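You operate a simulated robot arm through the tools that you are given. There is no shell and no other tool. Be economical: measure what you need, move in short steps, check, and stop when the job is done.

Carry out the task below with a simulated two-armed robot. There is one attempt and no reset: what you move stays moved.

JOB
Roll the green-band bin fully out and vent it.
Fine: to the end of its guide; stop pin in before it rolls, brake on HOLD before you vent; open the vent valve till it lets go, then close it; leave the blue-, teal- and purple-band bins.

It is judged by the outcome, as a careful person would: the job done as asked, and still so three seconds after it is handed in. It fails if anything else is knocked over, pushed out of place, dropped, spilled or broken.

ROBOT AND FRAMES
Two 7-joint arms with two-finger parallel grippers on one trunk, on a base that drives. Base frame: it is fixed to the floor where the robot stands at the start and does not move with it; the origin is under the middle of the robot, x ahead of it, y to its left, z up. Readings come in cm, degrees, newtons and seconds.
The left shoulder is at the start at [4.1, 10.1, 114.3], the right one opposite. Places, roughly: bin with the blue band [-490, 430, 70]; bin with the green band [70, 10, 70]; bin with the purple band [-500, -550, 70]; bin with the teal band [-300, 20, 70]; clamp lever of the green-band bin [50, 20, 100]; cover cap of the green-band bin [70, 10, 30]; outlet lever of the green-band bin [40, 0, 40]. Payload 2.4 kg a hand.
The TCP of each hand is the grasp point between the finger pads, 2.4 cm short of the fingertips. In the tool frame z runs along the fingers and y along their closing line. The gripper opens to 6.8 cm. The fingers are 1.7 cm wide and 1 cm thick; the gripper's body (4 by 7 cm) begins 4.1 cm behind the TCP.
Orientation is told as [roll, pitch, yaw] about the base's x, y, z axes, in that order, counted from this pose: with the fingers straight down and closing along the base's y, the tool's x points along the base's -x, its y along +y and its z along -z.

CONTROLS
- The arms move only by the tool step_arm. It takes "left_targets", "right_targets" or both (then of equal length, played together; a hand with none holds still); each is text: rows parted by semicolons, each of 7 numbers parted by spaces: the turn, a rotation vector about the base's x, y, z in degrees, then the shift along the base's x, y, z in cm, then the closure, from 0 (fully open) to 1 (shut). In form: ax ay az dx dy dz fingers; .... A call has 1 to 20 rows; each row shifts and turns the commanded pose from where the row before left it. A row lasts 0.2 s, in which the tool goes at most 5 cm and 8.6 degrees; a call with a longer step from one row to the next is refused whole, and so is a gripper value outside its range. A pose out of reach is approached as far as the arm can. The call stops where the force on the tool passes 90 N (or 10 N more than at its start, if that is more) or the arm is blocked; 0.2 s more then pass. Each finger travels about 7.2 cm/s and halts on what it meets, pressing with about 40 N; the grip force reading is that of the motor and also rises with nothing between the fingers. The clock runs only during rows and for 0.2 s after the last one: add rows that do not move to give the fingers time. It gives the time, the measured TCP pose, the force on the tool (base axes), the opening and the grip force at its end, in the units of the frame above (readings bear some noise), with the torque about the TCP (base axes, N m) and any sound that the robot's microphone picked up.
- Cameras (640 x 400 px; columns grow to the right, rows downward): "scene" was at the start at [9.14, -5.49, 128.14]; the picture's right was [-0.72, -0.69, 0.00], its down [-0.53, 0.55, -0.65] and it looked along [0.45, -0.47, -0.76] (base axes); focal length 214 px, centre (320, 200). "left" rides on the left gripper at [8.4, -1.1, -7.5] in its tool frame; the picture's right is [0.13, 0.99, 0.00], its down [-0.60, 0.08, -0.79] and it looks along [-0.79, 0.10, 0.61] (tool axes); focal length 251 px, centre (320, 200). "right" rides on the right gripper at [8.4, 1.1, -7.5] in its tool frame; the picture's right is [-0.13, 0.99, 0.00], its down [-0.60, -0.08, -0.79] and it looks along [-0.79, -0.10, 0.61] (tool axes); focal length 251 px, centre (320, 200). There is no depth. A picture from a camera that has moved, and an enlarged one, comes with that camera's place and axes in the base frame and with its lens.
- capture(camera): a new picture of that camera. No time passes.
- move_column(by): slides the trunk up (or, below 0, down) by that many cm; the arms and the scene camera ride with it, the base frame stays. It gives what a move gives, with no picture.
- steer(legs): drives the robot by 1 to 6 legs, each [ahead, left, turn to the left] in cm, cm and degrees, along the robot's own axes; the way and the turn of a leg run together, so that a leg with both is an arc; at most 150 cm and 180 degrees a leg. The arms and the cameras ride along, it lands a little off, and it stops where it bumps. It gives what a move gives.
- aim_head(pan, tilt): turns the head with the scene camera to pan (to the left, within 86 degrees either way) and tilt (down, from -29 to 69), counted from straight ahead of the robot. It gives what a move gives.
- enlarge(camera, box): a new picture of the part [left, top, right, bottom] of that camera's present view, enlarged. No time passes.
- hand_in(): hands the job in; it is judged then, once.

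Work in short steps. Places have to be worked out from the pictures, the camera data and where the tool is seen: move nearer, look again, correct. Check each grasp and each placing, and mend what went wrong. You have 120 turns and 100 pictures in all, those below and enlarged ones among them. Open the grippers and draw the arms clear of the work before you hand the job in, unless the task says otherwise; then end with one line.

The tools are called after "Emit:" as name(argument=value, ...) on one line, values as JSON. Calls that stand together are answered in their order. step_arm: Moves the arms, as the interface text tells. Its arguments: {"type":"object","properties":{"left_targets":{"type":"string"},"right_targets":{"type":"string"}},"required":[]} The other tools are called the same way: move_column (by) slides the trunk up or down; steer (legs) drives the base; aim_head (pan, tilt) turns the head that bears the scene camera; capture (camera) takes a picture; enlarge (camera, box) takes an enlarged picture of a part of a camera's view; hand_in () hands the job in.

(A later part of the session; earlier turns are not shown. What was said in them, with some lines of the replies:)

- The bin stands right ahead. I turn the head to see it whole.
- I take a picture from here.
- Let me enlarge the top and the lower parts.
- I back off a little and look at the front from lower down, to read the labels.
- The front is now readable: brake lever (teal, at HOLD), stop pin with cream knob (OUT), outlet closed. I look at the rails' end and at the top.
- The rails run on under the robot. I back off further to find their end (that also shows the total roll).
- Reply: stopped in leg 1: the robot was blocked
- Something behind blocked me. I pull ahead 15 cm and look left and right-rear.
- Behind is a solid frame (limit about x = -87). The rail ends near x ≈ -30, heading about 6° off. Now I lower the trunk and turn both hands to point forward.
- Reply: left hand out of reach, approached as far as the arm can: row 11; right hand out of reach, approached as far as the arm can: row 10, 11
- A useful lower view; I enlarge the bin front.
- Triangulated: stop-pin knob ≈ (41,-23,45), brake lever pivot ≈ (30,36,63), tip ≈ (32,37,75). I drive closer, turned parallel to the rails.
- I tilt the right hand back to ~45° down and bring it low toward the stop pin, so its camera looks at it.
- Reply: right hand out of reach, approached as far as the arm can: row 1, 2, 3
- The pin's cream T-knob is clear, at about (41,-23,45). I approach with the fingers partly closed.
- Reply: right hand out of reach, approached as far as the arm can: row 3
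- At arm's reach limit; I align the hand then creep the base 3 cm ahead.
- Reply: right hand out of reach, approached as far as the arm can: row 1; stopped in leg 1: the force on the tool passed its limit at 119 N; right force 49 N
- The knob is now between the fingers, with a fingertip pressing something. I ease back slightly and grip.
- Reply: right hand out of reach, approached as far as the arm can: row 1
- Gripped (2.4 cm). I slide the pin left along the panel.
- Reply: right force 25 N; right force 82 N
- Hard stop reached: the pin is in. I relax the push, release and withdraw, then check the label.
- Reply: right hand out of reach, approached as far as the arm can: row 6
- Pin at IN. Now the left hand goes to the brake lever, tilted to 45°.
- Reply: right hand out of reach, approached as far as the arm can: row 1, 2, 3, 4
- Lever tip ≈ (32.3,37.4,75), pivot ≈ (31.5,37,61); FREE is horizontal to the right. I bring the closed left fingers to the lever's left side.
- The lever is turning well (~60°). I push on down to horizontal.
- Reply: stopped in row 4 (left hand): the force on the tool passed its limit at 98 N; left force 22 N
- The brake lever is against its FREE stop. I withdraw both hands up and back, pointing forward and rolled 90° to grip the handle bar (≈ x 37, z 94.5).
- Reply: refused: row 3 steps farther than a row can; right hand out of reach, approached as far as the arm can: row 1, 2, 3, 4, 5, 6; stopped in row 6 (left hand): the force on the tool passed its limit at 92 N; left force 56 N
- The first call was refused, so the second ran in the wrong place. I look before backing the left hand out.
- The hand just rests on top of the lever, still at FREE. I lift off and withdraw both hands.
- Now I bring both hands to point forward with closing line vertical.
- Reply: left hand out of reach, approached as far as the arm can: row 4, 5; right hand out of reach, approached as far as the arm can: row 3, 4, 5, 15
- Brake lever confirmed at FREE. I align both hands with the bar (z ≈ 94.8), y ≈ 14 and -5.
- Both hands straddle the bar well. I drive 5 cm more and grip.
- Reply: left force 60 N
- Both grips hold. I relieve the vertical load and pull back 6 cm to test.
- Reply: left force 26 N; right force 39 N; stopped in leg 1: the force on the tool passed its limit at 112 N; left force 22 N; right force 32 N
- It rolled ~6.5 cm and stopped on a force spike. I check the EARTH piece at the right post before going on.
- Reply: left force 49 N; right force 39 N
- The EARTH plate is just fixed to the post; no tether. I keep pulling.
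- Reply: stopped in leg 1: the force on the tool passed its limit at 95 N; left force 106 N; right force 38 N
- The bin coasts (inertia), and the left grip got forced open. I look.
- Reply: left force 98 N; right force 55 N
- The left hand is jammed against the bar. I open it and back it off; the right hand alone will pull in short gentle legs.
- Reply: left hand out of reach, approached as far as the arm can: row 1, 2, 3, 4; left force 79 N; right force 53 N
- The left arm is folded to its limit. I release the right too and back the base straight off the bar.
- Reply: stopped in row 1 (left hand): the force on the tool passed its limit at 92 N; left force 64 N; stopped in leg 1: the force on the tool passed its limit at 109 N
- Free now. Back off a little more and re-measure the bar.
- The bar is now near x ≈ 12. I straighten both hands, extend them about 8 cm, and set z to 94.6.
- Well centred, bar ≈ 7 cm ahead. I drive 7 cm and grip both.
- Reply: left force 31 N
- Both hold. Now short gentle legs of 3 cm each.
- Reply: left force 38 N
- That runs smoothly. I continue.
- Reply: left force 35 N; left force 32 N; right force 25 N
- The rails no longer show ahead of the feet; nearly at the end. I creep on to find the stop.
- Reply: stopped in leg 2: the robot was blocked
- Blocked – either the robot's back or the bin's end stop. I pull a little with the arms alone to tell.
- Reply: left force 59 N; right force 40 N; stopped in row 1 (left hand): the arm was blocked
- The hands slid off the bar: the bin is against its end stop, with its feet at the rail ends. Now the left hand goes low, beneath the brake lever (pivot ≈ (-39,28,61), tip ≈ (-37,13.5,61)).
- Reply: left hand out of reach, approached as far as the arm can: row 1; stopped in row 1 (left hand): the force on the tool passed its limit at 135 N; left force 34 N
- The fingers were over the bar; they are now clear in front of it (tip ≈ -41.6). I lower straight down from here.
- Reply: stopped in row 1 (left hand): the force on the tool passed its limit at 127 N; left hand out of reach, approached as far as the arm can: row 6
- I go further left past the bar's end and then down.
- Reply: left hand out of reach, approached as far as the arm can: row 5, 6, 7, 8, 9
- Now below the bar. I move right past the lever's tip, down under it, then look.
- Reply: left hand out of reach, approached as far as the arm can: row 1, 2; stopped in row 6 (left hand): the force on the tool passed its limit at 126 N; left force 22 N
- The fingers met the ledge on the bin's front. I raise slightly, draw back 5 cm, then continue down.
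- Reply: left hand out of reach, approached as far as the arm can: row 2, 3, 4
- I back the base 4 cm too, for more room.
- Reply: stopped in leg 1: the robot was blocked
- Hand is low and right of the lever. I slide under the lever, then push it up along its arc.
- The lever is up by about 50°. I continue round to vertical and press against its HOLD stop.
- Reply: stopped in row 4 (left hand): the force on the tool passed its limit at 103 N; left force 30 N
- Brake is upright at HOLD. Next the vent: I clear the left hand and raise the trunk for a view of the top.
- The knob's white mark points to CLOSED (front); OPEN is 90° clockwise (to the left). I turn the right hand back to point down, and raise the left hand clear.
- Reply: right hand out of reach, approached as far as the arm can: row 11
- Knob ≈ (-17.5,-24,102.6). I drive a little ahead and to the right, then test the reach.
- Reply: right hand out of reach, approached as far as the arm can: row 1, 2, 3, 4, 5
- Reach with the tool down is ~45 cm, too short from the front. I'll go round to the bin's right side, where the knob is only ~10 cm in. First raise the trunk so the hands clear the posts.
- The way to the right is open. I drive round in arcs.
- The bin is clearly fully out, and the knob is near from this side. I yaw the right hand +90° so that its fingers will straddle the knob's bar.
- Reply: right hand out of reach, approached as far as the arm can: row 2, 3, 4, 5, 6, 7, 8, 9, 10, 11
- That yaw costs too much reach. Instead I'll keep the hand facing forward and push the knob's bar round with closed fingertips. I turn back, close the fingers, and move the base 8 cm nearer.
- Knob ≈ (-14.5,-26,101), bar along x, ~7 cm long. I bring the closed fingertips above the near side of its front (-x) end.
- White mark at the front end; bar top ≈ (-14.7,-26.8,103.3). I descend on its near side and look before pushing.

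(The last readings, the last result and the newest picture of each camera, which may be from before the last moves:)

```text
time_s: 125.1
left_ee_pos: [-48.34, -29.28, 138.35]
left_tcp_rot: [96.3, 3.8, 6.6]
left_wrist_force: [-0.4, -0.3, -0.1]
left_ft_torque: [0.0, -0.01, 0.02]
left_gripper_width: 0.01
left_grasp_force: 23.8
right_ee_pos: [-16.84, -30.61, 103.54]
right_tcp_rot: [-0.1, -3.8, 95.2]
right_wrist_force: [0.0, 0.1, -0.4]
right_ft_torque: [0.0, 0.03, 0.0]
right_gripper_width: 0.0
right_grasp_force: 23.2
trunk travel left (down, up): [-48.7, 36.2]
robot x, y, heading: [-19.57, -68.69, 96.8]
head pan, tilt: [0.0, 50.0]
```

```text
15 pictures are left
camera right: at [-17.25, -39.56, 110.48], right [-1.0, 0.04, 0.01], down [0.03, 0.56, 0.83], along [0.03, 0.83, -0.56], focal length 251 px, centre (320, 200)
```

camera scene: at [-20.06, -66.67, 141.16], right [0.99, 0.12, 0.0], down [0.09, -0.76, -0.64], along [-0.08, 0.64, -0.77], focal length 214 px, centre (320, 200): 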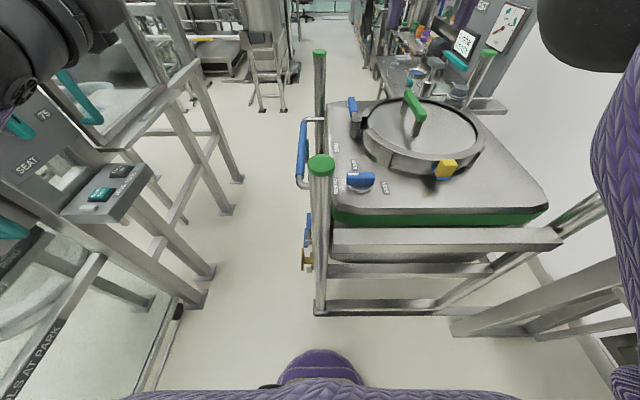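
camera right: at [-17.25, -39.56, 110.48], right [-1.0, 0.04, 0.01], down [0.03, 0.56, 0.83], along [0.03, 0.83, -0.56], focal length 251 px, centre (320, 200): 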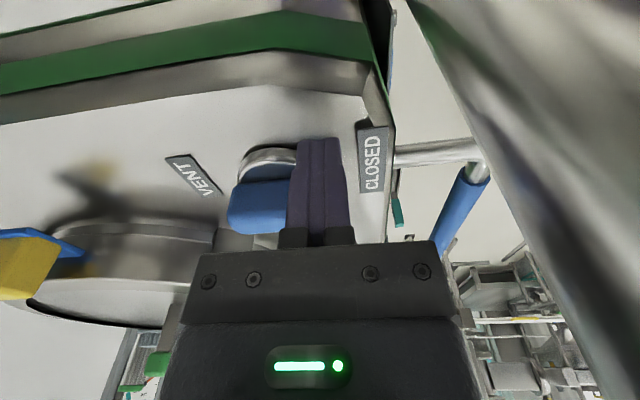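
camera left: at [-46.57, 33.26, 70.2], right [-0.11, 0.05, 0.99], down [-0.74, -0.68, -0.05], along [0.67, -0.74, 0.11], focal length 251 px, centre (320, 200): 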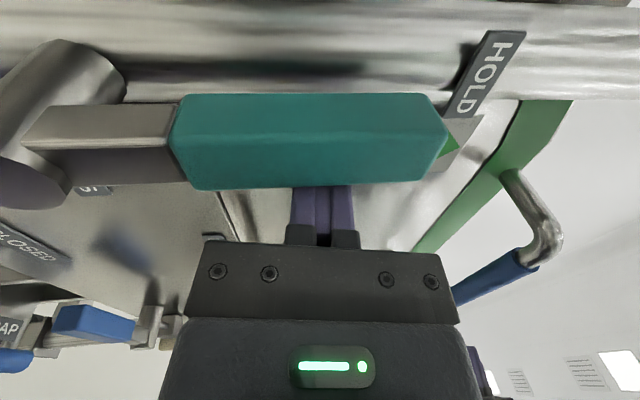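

In place on the near side. I push the front end round in an arc toward OPEN.

Emit:
step_arm(right_targets="0 0 0 -0.2 1.3 0 1;0 0 0 0 0.7 0 1;0 0 0 -0.4 0.7 0 1;0 0 0 -0.2 0.7 0 1;0 0 0 0 0.8 0 1;0 0 0 0.1 0.7 0 1;0 0 0 0.3 0.6 0 1;0 0 0 0.5 0.6 0 1;0 0 0 0 0 0 1")

Emit:
capture(camera="right")

Emit:
enlarge(camera="scene", box=[290, 130, 450, 240])

```text
time_s: 127.1
left_ee_pos: [-48.45, -29.15, 138.43]
left_tcp_rot: [96.3, 3.8, 6.6]
left_wrist_force: [-0.7, -0.3, 0.3]
left_ft_torque: [0.02, -0.03, 0.01]
left_gripper_width: 0.0
left_grasp_force: 23.5
right_ee_pos: [-16.94, -24.38, 103.43]
right_tcp_rot: [-0.1, -3.7, 95.2]
right_wrist_force: [-3.5, 0.3, 1.1]
right_ft_torque: [0.04, 0.06, 0.0]
right_gripper_width: 0.02
right_grasp_force: 23.8
trunk travel left (down, up): [-48.7, 36.2]
robot x, y, heading: [-19.41, -68.6, 96.6]
head pan, tilt: [0.0, 50.0]
```

```text
14 pictures are left
camera right: at [-17.23, -33.49, 110.43], right [-1.0, 0.04, 0.01], down [0.03, 0.55, 0.83], along [0.03, 0.83, -0.56], focal length 251 px, centre (320, 200)
```

right: 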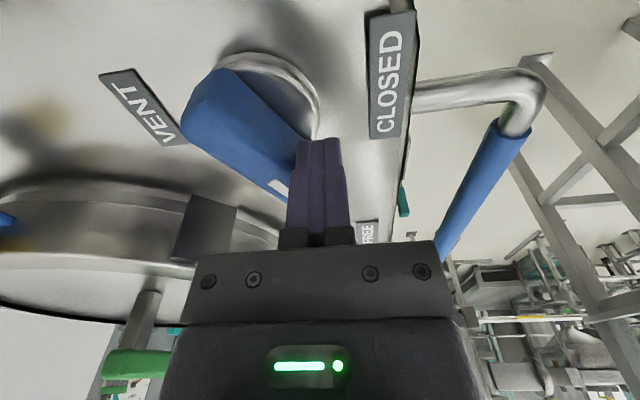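

```text
3.64 times, centred on (370, 185) of scene
camera zoom: at [-21.08, -58.67, 141.16], right [0.99, 0.12, 0.0], down [0.09, -0.76, -0.64], along [-0.08, 0.64, -0.77], focal length 780 px, centre (138, 254)
```

zoom: 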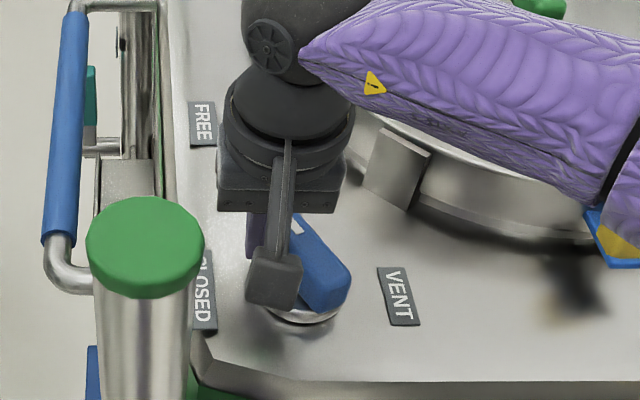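

About 50° turned. I keep pushing (+x, slightly +y) till it vents.

Emit:
step_arm(right_targets="0 0 0 0.4 0.5 0 1;0 0 0 0.5 0.4 0 1;0 0 0 0.6 0.2 0 1;0 0 0 0.6 0 0 1;0 0 0 0.5 0 0 1;0 0 0 0 0 0 1;0 0 0 0 0 0 1")

Emit:
capture(camera="right")

```text
time_s: 128.7
left_ee_pos: [-49.83, -29.63, 138.22]
left_tcp_rot: [96.4, 3.2, 7.2]
left_wrist_force: [-0.4, 0.1, 0.1]
left_ft_torque: [-0.03, -0.01, 0.02]
left_gripper_width: 0.0
left_grasp_force: 23.6
right_ee_pos: [-16.14, -23.77, 103.51]
right_tcp_rot: [0.2, -3.4, 96.4]
right_wrist_force: [-67.0, -27.2, -35.8]
right_ft_torque: [-0.58, 1.42, -0.09]
right_gripper_width: 0.03
right_grasp_force: 23.6
trunk travel left (down, up): [-48.7, 36.2]
robot x, y, heading: [-19.75, -68.9, 97.6]
head pan, tilt: [0.0, 50.0]
```

```text
12 pictures are left
camera right: at [-16.19, -32.65, 110.54], right [-1.0, 0.02, 0.01], down [0.02, 0.56, 0.83], along [0.01, 0.83, -0.56], focal length 251 px, centre (320, 200)
```

right: 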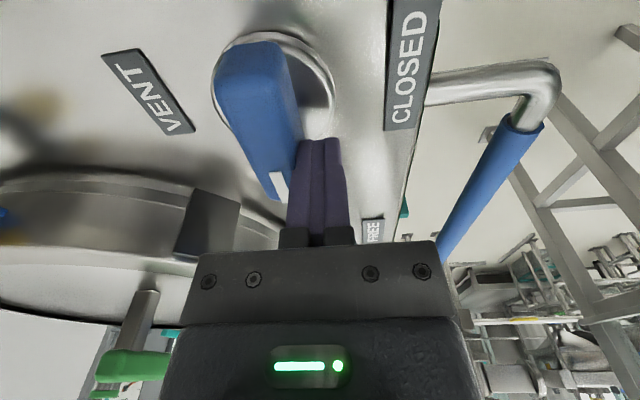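

The knob is against a stop near OPEN. I ease the load and wait, listening.

Emit:
step_arm(right_targets="0 0 0 -0.7 0 0 1;0 0 0 -0.3 0 0 1;0 0 0 0 0 0 1;0 0 0 0 0 0 1;0 0 0 0 0 0 1;0 0 0 0 0 0 1;0 0 0 0 0 0 1;0 0 0 0 0 0 1;0 0 0 0 0 0 1;0 0 0 0 0 0 1")

Emit:
capture(camera="right")

```text
time_s: 130.9
left_ee_pos: [-49.16, -29.52, 138.23]
left_tcp_rot: [96.2, 3.5, 6.6]
left_wrist_force: [-0.2, 0.9, -0.1]
left_ft_torque: [0.01, 0.0, -0.02]
left_gripper_width: 0.0
left_grasp_force: 23.6
right_ee_pos: [-16.16, -23.64, 103.68]
right_tcp_rot: [-0.1, -3.7, 95.5]
right_wrist_force: [-44.7, -16.9, -12.0]
right_ft_torque: [-0.32, 0.89, 0.2]
right_gripper_width: 0.0
right_grasp_force: 23.5
trunk travel left (down, up): [-48.7, 36.2]
robot x, y, heading: [-19.98, -68.75, 96.7]
head pan, tilt: [0.0, 50.0]
```

```text
11 pictures are left
camera right: at [-16.37, -32.62, 110.57], right [-1.0, 0.04, 0.01], down [0.02, 0.56, 0.83], along [0.03, 0.83, -0.56], focal length 251 px, centre (320, 200)
```

right: 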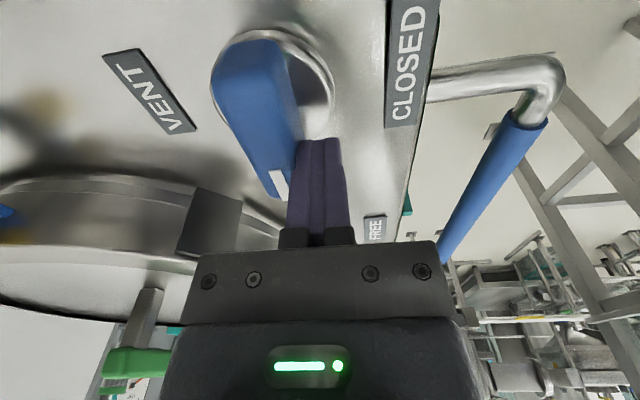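

The bar is fully at OPEN (square to the front). No sound yet; I hold it open for longer.

Emit:
step_arm(right_targets="0 0 0 -0.3 0 0 1;0 0 0 -0.2 0 0 1;0 0 0 0 0 0 1;0 0 0 0 0 0 1;0 0 0 0 0 0 1;0 0 0 0 0 0 1;0 0 0 0 0 0 1;0 0 0 0 0 0 1;0 0 0 0 0 0 1;0 0 0 0 0 0 1;0 0 0 0 0 0 1;0 0 0 0 0 0 1;0 0 0 0 0 0 1;0 0 0 0 0 0 1;0 0 0 0 0 0 1;0 0 0 0 0 0 1;0 0 0 0 0 0 1;0 0 0 0 0 0 1;0 0 0 0 0 0 1;0 0 0 0 0 0 1")

```text
time_s: 135.1
left_ee_pos: [-48.84, -29.35, 138.38]
left_tcp_rot: [96.2, 3.7, 6.7]
left_wrist_force: [-0.5, 0.5, -0.7]
left_ft_torque: [0.01, 0.01, 0.01]
left_gripper_width: 0.0
left_grasp_force: 23.7
right_ee_pos: [-16.15, -23.58, 103.51]
right_tcp_rot: [-0.3, -3.9, 95.2]
right_wrist_force: [-23.7, -7.9, 6.0]
right_ft_torque: [-0.1, 0.4, 0.17]
right_gripper_width: 0.01
right_grasp_force: 24.0
trunk travel left (down, up): [-48.7, 36.2]
robot x, y, heading: [-19.66, -68.62, 96.7]
head pan, tilt: [0.0, 50.0]
```

Still no sound. I check the top in the scene view for the knob position and any indicator.

Emit:
enlarge(camera="scene", box=[290, 60, 560, 240])

```text
2.22 times, centred on (425, 150) of scene
camera zoom: at [-21.43, -58.86, 141.17], right [0.99, 0.12, 0.0], down [0.09, -0.76, -0.64], along [-0.07, 0.64, -0.77], focal length 477 px, centre (87, 311)
```

zoom: 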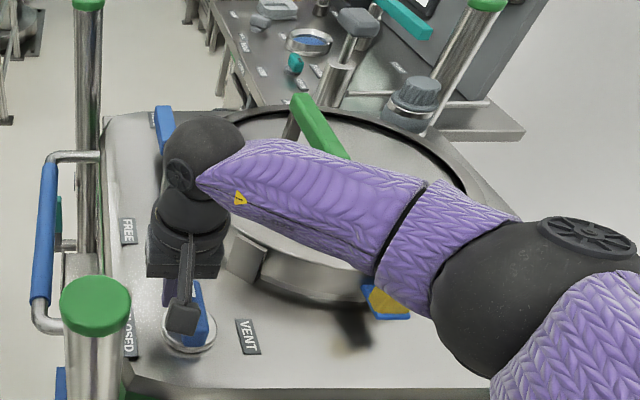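

I press once more, firmly, to see whether the knob has any travel left.

Emit:
step_arm(right_targets="0 0 0 0.5 0 0 1;0 0 0 0.5 0 0 1;0 0 0 0.5 0 0 1;0 0 0 0.5 0 0 1;0 0 0 0.5 0 0 1;0 0 0 0 0 0 1;0 0 0 0 0 0 1;0 0 0 0 0 0 1;0 0 0 0 0 0 1;0 0 0 0 0 0 1")

Emit:
capture(camera="right")

```text
time_s: 137.3
left_ee_pos: [-50.62, -30.31, 138.25]
left_tcp_rot: [96.3, 3.5, 8.3]
left_wrist_force: [0.7, -0.1, -0.2]
left_ft_torque: [0.0, 0.02, 0.02]
left_gripper_width: 0.0
left_grasp_force: 23.8
right_ee_pos: [-16.11, -23.52, 103.64]
right_tcp_rot: [0.1, -3.4, 97.4]
right_wrist_force: [-65.9, -34.8, -26.1]
right_ft_torque: [-0.49, 1.35, -0.51]
right_gripper_width: 0.0
right_grasp_force: 23.2
trunk travel left (down, up): [-48.7, 36.2]
robot x, y, heading: [-19.76, -68.07, 98.4]
head pan, tilt: [0.0, 50.0]
```

```text
9 pictures are left
camera right: at [-15.98, -32.42, 110.62], right [-1.0, 0.0, 0.01], down [0.01, 0.56, 0.83], along [-0.01, 0.83, -0.56], focal length 251 px, centre (320, 200)
```

right: 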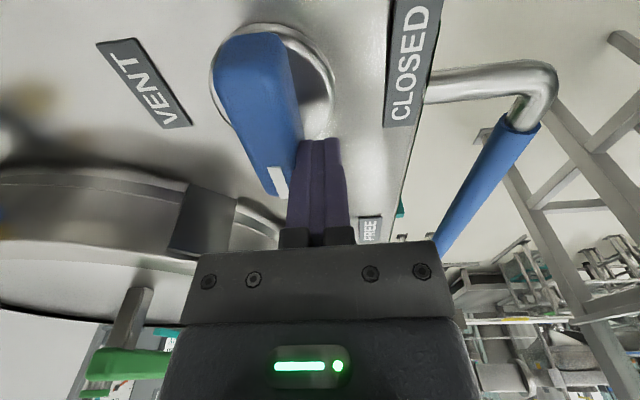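

It is at the hard OPEN stop and has been open ~9 s. To close, I move the finger to the bar's rear (-y) end on its -x side, waiting a little more with it open.

Emit:
step_arm(right_targets="0 0 0 -1.5 0 0 1;0 0 0 -1.5 0 0 1;0 0 0 -1.5 0 0 1;0 0 0 -0.3 0 0 1;0 0 0 0 -2 0 1;0 0 0 0 -2 0 1;0 0 0 0 -1.7 0 1;0 0 0 0 0 0 1;0 0 0 0 0 0 1;0 0 0 0 0 0 1;0 0 0 0 0 0 1;0 0 0 0 0 0 1;0 0 0 0 0 0 1;0 0 0 0 0 0 1;0 0 0 0 0 0 1;0 0 0 0 0 0 1;0 0 0 0 0 0 1;0 0 0 0 0 0 1")

Emit:
capture(camera="right")

```text
time_s: 141.1
left_ee_pos: [-48.37, -29.17, 138.35]
left_tcp_rot: [96.3, 3.8, 6.5]
left_wrist_force: [-0.1, 0.1, -0.2]
left_ft_torque: [-0.02, 0.0, -0.01]
left_gripper_width: 0.0
left_grasp_force: 23.6
right_ee_pos: [-18.18, -29.24, 103.63]
right_tcp_rot: [0.0, -3.9, 95.2]
right_wrist_force: [-1.0, 0.2, 0.1]
right_ft_torque: [0.0, -0.03, -0.02]
right_gripper_width: 0.0
right_grasp_force: 23.8
trunk travel left (down, up): [-48.7, 36.2]
robot x, y, heading: [-19.8, -68.43, 96.8]
head pan, tilt: [0.0, 50.0]
```

```text
8 pictures are left
camera right: at [-18.36, -38.14, 110.5], right [-1.0, 0.04, 0.01], down [0.03, 0.56, 0.83], along [0.03, 0.83, -0.56], focal length 251 px, centre (320, 200)
```

right: 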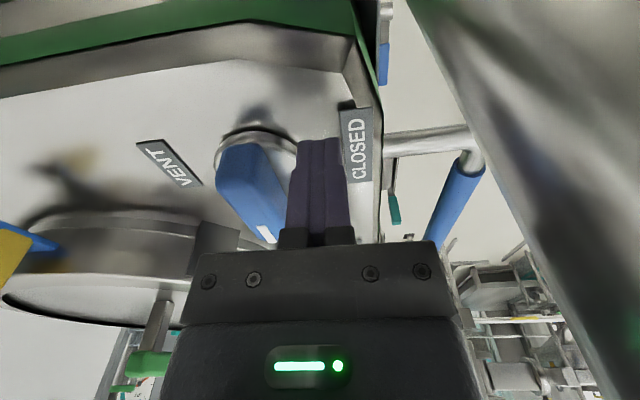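

No sound was ever reported, so before closing I want a clear view of the knob against the OPEN label. I lift the hand away a bit.

Emit:
step_arm(right_targets="0 0 0 0 0 4 1;0 0 0 0 0 4 1;0 0 0 0 0 4 1;0 0 0 0 0 4 1;0 0 0 2 -2 3 1;0 0 0 2 -2 0 1;0 0 0 0 -2 0 1;0 0 0 0 -2 0 1;0 0 0 0 0 0 1")

Emit:
enlarge(camera="right", box=[200, 20, 440, 170])

```text
time_s: 143.1
left_ee_pos: [-48.25, -29.25, 138.42]
left_tcp_rot: [96.3, 3.7, 6.5]
left_wrist_force: [-0.6, 0.6, -0.4]
left_ft_torque: [-0.01, 0.04, 0.01]
left_gripper_width: 0.0
left_grasp_force: 23.5
right_ee_pos: [-14.16, -37.16, 122.61]
right_tcp_rot: [-0.2, -3.8, 95.1]
right_wrist_force: [-0.2, 0.6, -0.2]
right_ft_torque: [0.0, 0.03, 0.0]
right_gripper_width: 0.03
right_grasp_force: 23.0
trunk travel left (down, up): [-48.7, 36.2]
robot x, y, heading: [-19.7, -68.87, 96.6]
head pan, tilt: [0.0, 50.0]
```

```text
2.67 times, centred on (320, 95) of right
camera zoom: at [-14.38, -46.12, 129.46], right [-1.0, 0.04, 0.01], down [0.03, 0.56, 0.83], along [0.03, 0.83, -0.56], focal length 670 px, centre (320, 480)
```

zoom: 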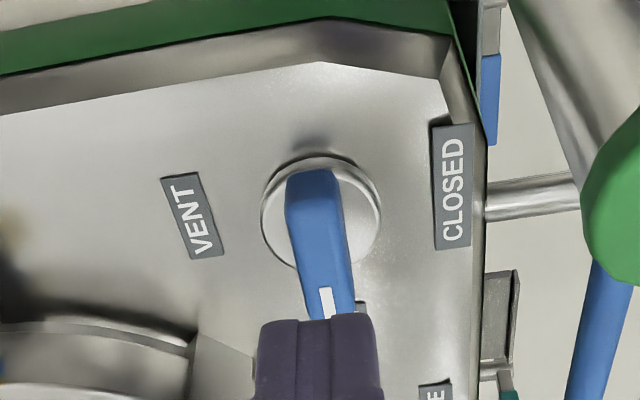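

The bar points squarely at OPEN (and stays there); it has stood open ~16 s. I return the finger and push the rear end round to close.

Emit:
step_arm(right_targets="0 0 0 -2 2 0 1;0 0 0 -2 2 0 1;0 0 0 -0.1 2 0 1;0 0 0 0 1.9 -3 1;0 0 0 0 0 -4 1;0 0 0 0 0 -4 1;0 0 0 0 0 -4 1;0 0 0 0 0 -4 1;0 0 0 0 0 0 1;0 0 0 0.9 0 0 1;0 0 0 0.9 -0.1 0 1;0 0 0 0.8 -0.2 0 1;0 0 0 0.8 -0.3 0 1;0 0 0 0.8 0 0 1;0 0 0 0.7 0.1 0 1;0 0 0 0.7 0.4 0 1;0 0 0 0.6 0.6 0 1;0 0 0 0.3 0.6 0 1;0 0 0 0 0 0 1")

Emit:
capture(camera="right")

```text
time_s: 147.1
left_ee_pos: [-48.07, -29.63, 138.44]
left_tcp_rot: [96.4, 3.9, 6.5]
left_wrist_force: [-0.1, -0.5, -0.5]
left_ft_torque: [-0.01, 0.0, -0.03]
left_gripper_width: 0.0
left_grasp_force: 23.6
right_ee_pos: [-11.45, -28.5, 103.6]
right_tcp_rot: [-0.1, -3.7, 95.1]
right_wrist_force: [8.5, -22.9, -3.6]
right_ft_torque: [-0.57, -0.27, 0.18]
right_gripper_width: 0.01
right_grasp_force: 23.9
trunk travel left (down, up): [-48.7, 36.2]
robot x, y, heading: [-19.78, -68.86, 96.8]
head pan, tilt: [0.0, 50.0]
```

```text
6 pictures are left
camera right: at [-11.77, -37.48, 110.47], right [-1.0, 0.04, 0.0], down [0.03, 0.56, 0.83], along [0.03, 0.83, -0.56], focal length 251 px, centre (320, 200)
```

right: 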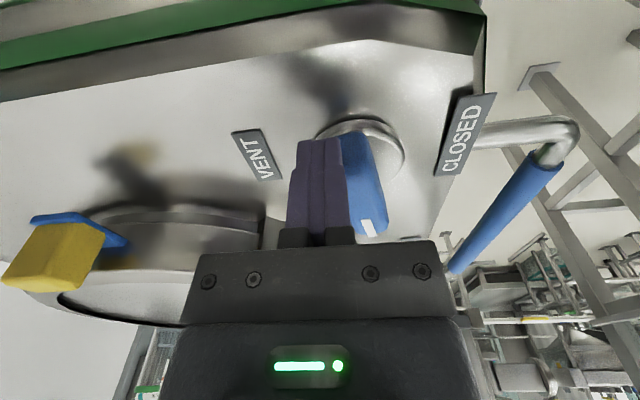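

The finger seems to have slipped past and the bar still points toward OPEN. I check from the scene camera.

Emit:
enlarge(camera="scene", box=[310, 140, 430, 220])

```text
5.00 times, centred on (370, 180) of scene
camera zoom: at [-20.83, -59.08, 141.18], right [0.99, 0.12, 0.0], down [0.09, -0.76, -0.64], along [-0.08, 0.64, -0.76], focal length 1072 px, centre (70, 300)
```

zoom: 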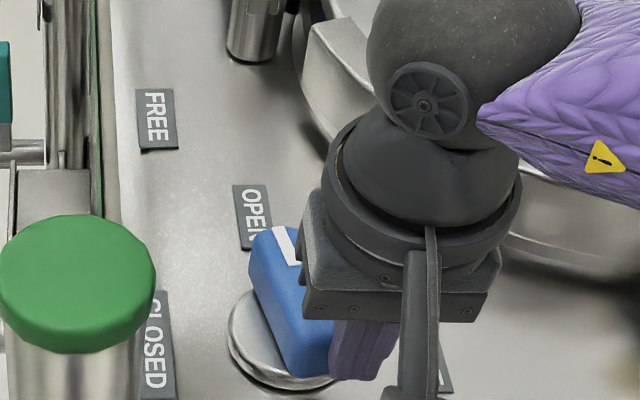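

Bar is ~15° back from OPEN and the finger is now on its +x side, so I can push the marked end toward CLOSED from here.

Emit:
step_arm(right_targets="0 0 0 0.2 -0.4 0 1;0 0 0 -0.1 1 0 1;0 0 0 -0.4 1 0 1;0 0 0 -0.5 1 0 1;0 0 0 -0.8 1.3 0 1;0 0 0 -0.8 0.3 0 1;0 0 0 -1 0.2 0 1;0 0 0 -1 0 0 1;0 0 0 -1 -0.4 0 1;0 0 0 -0.8 -0.7 0 1;0 0 0 -0.3 -0.5 0 1;0 0 0 -0.3 -0.7 0 1;0 0 0 0 0 0 1")

Emit:
capture(camera="right")

```text
time_s: 148.3
left_ee_pos: [-45.71, -26.77, 138.46]
left_tcp_rot: [96.3, 4.0, 3.3]
left_wrist_force: [-0.2, 0.1, -0.7]
left_ft_torque: [-0.01, 0.01, -0.02]
left_gripper_width: 0.0
left_grasp_force: 23.6
right_ee_pos: [-9.4, -23.96, 103.48]
right_tcp_rot: [-1.6, -3.2, 91.5]
right_wrist_force: [24.9, -15.2, 11.7]
right_ft_torque: [-0.28, -0.14, 0.33]
right_gripper_width: 0.0
right_grasp_force: 23.6
trunk travel left (down, up): [-48.7, 36.2]
robot x, y, heading: [-20.09, -66.93, 93.5]
head pan, tilt: [0.0, 50.0]
stopped in row 6 (right hand): the force on the tool passed its limit at 95 N (the readings are from after the stop); the commanded pose is now the measured one
```

```text
4 pictures are left
camera right: at [-10.53, -32.83, 110.54], right [-0.99, 0.11, -0.02], down [0.04, 0.56, 0.83], along [0.1, 0.82, -0.56], focal length 251 px, centre (320, 200)
```

right: 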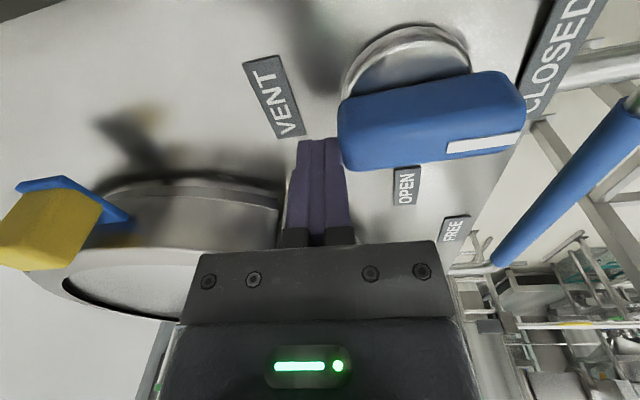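

The knob has swung to CLOSED and stopped hard. I lift the hand straight up and withdraw.

Emit:
step_arm(right_targets="0 0 0 0.4 0 1 1;0 0 0 0.2 0 3 1;0 0 0 0 0 4 1;0 0 0 0 0 4 1;0 0 0 0 0 4 1;0 0 0 0 0 4 1;0 0 0 0 -3 3 1;0 0 0 0 -4 0 1;0 0 0 0 -4 0 1;0 0 0 0 -2 0 1;0 0 0 0 0 0 1")

Emit:
enlarge(camera="scene", box=[280, 100, 480, 235])

```text
time_s: 150.7
left_ee_pos: [-46.24, -26.48, 138.31]
left_tcp_rot: [96.2, 3.8, 3.7]
left_wrist_force: [-0.2, -0.3, 0.9]
left_ft_torque: [-0.02, 0.0, -0.01]
left_gripper_width: 0.02
left_grasp_force: 23.5
right_ee_pos: [-9.33, -36.67, 126.43]
right_tcp_rot: [-1.4, -3.1, 91.7]
right_wrist_force: [-0.1, 0.0, 0.8]
right_ft_torque: [0.02, 0.01, -0.04]
right_gripper_width: 0.01
right_grasp_force: 23.7
trunk travel left (down, up): [-48.7, 36.2]
robot x, y, heading: [-19.87, -67.35, 93.9]
head pan, tilt: [0.0, 50.0]
```

```text
2.96 times, centred on (380, 168) of scene
camera zoom: at [-20.4, -57.28, 141.16], right [1.0, 0.07, 0.0], down [0.05, -0.76, -0.64], along [-0.04, 0.64, -0.77], focal length 636 px, centre (142, 296)
```

zoom: 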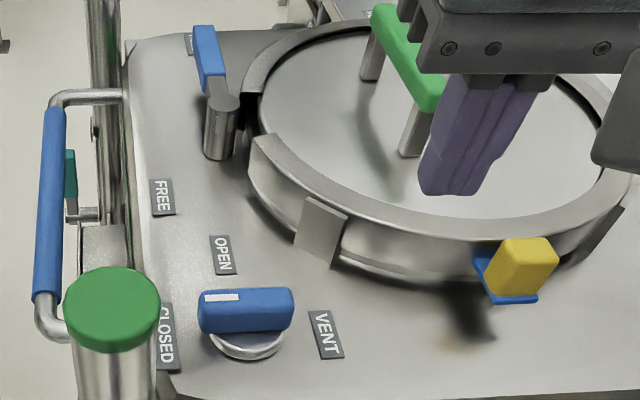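

Knob at CLOSED. I verify the front foot against the rail's end before drawing away.

Emit:
steer(legs=[[-14, 0, 0]])

Emit:
enlarge(camera="scene", box=[200, 130, 420, 340])

```text
time_s: 152.0
left_ee_pos: [-45.16, -40.46, 138.39]
left_tcp_rot: [96.3, 3.8, 3.7]
left_wrist_force: [1.1, -0.3, 0.2]
left_ft_torque: [0.03, -0.01, -0.01]
left_gripper_width: 0.01
left_grasp_force: 24.0
right_ee_pos: [-8.53, -50.66, 126.4]
right_tcp_rot: [-1.3, -3.2, 91.6]
right_wrist_force: [-0.2, 0.3, -0.8]
right_ft_torque: [0.03, -0.01, 0.0]
right_gripper_width: 0.04
right_grasp_force: 23.7
trunk travel left (down, up): [-48.7, 36.2]
robot x, y, heading: [-18.81, -81.01, 93.8]
head pan, tilt: [0.0, 50.0]
```

```text
1.90 times, centred on (310, 235) of scene
camera zoom: at [-19.47, -71.28, 141.17], right [1.0, 0.07, 0.0], down [0.05, -0.76, -0.64], along [-0.04, 0.64, -0.77], focal length 408 px, centre (339, 133)
```

zoom: 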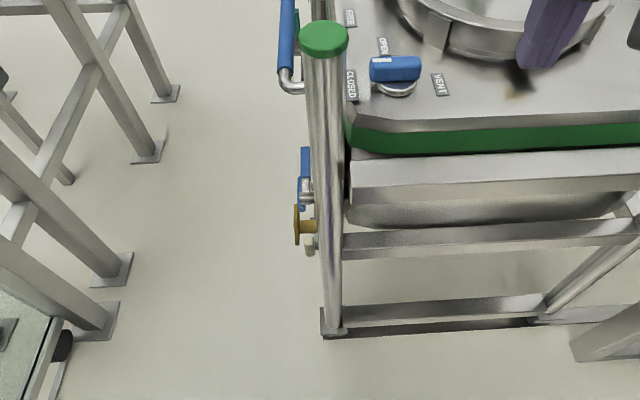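

The front foot stands at the rail's end, pin in, brake on HOLD, vent CLOSED. I open both grippers, clear of the work.

Emit:
step_arm(left_targets="0 0 0 0 0 0 0;0 0 0 0 0 0 0;0 0 0 0 0 0 0", right_targets="0 0 0 0 0 0 0;0 0 0 0 0 0 0;0 0 0 0 0 0 0")

```text
time_s: 152.8
left_ee_pos: [-45.23, -40.27, 138.33]
left_tcp_rot: [96.2, 3.7, 3.6]
left_wrist_force: [0.9, 0.0, 0.6]
left_ft_torque: [0.0, 0.05, 0.02]
left_gripper_width: 6.83
left_grasp_force: 0.1
right_ee_pos: [-8.5, -50.44, 126.42]
right_tcp_rot: [-1.2, -3.2, 91.7]
right_wrist_force: [-1.0, -0.2, 0.7]
right_ft_torque: [-0.01, 0.01, 0.0]
right_gripper_width: 6.81
right_grasp_force: 0.0
trunk travel left (down, up): [-48.7, 36.2]
robot x, y, heading: [-18.73, -80.88, 93.7]
head pan, tilt: [0.0, 50.0]
```

All is in place, so I hand the job in.

Emit:
hand_in()

```text
The job is handed in.
```

The green-band bin is rolled out to the end of its guide, with the stop pin in before it rolled and the brake on HOLD before I vented. I opened the vent valve to its stop for about 18 s and then closed it, but the microphone picked up no release, so I can't confirm it let go.
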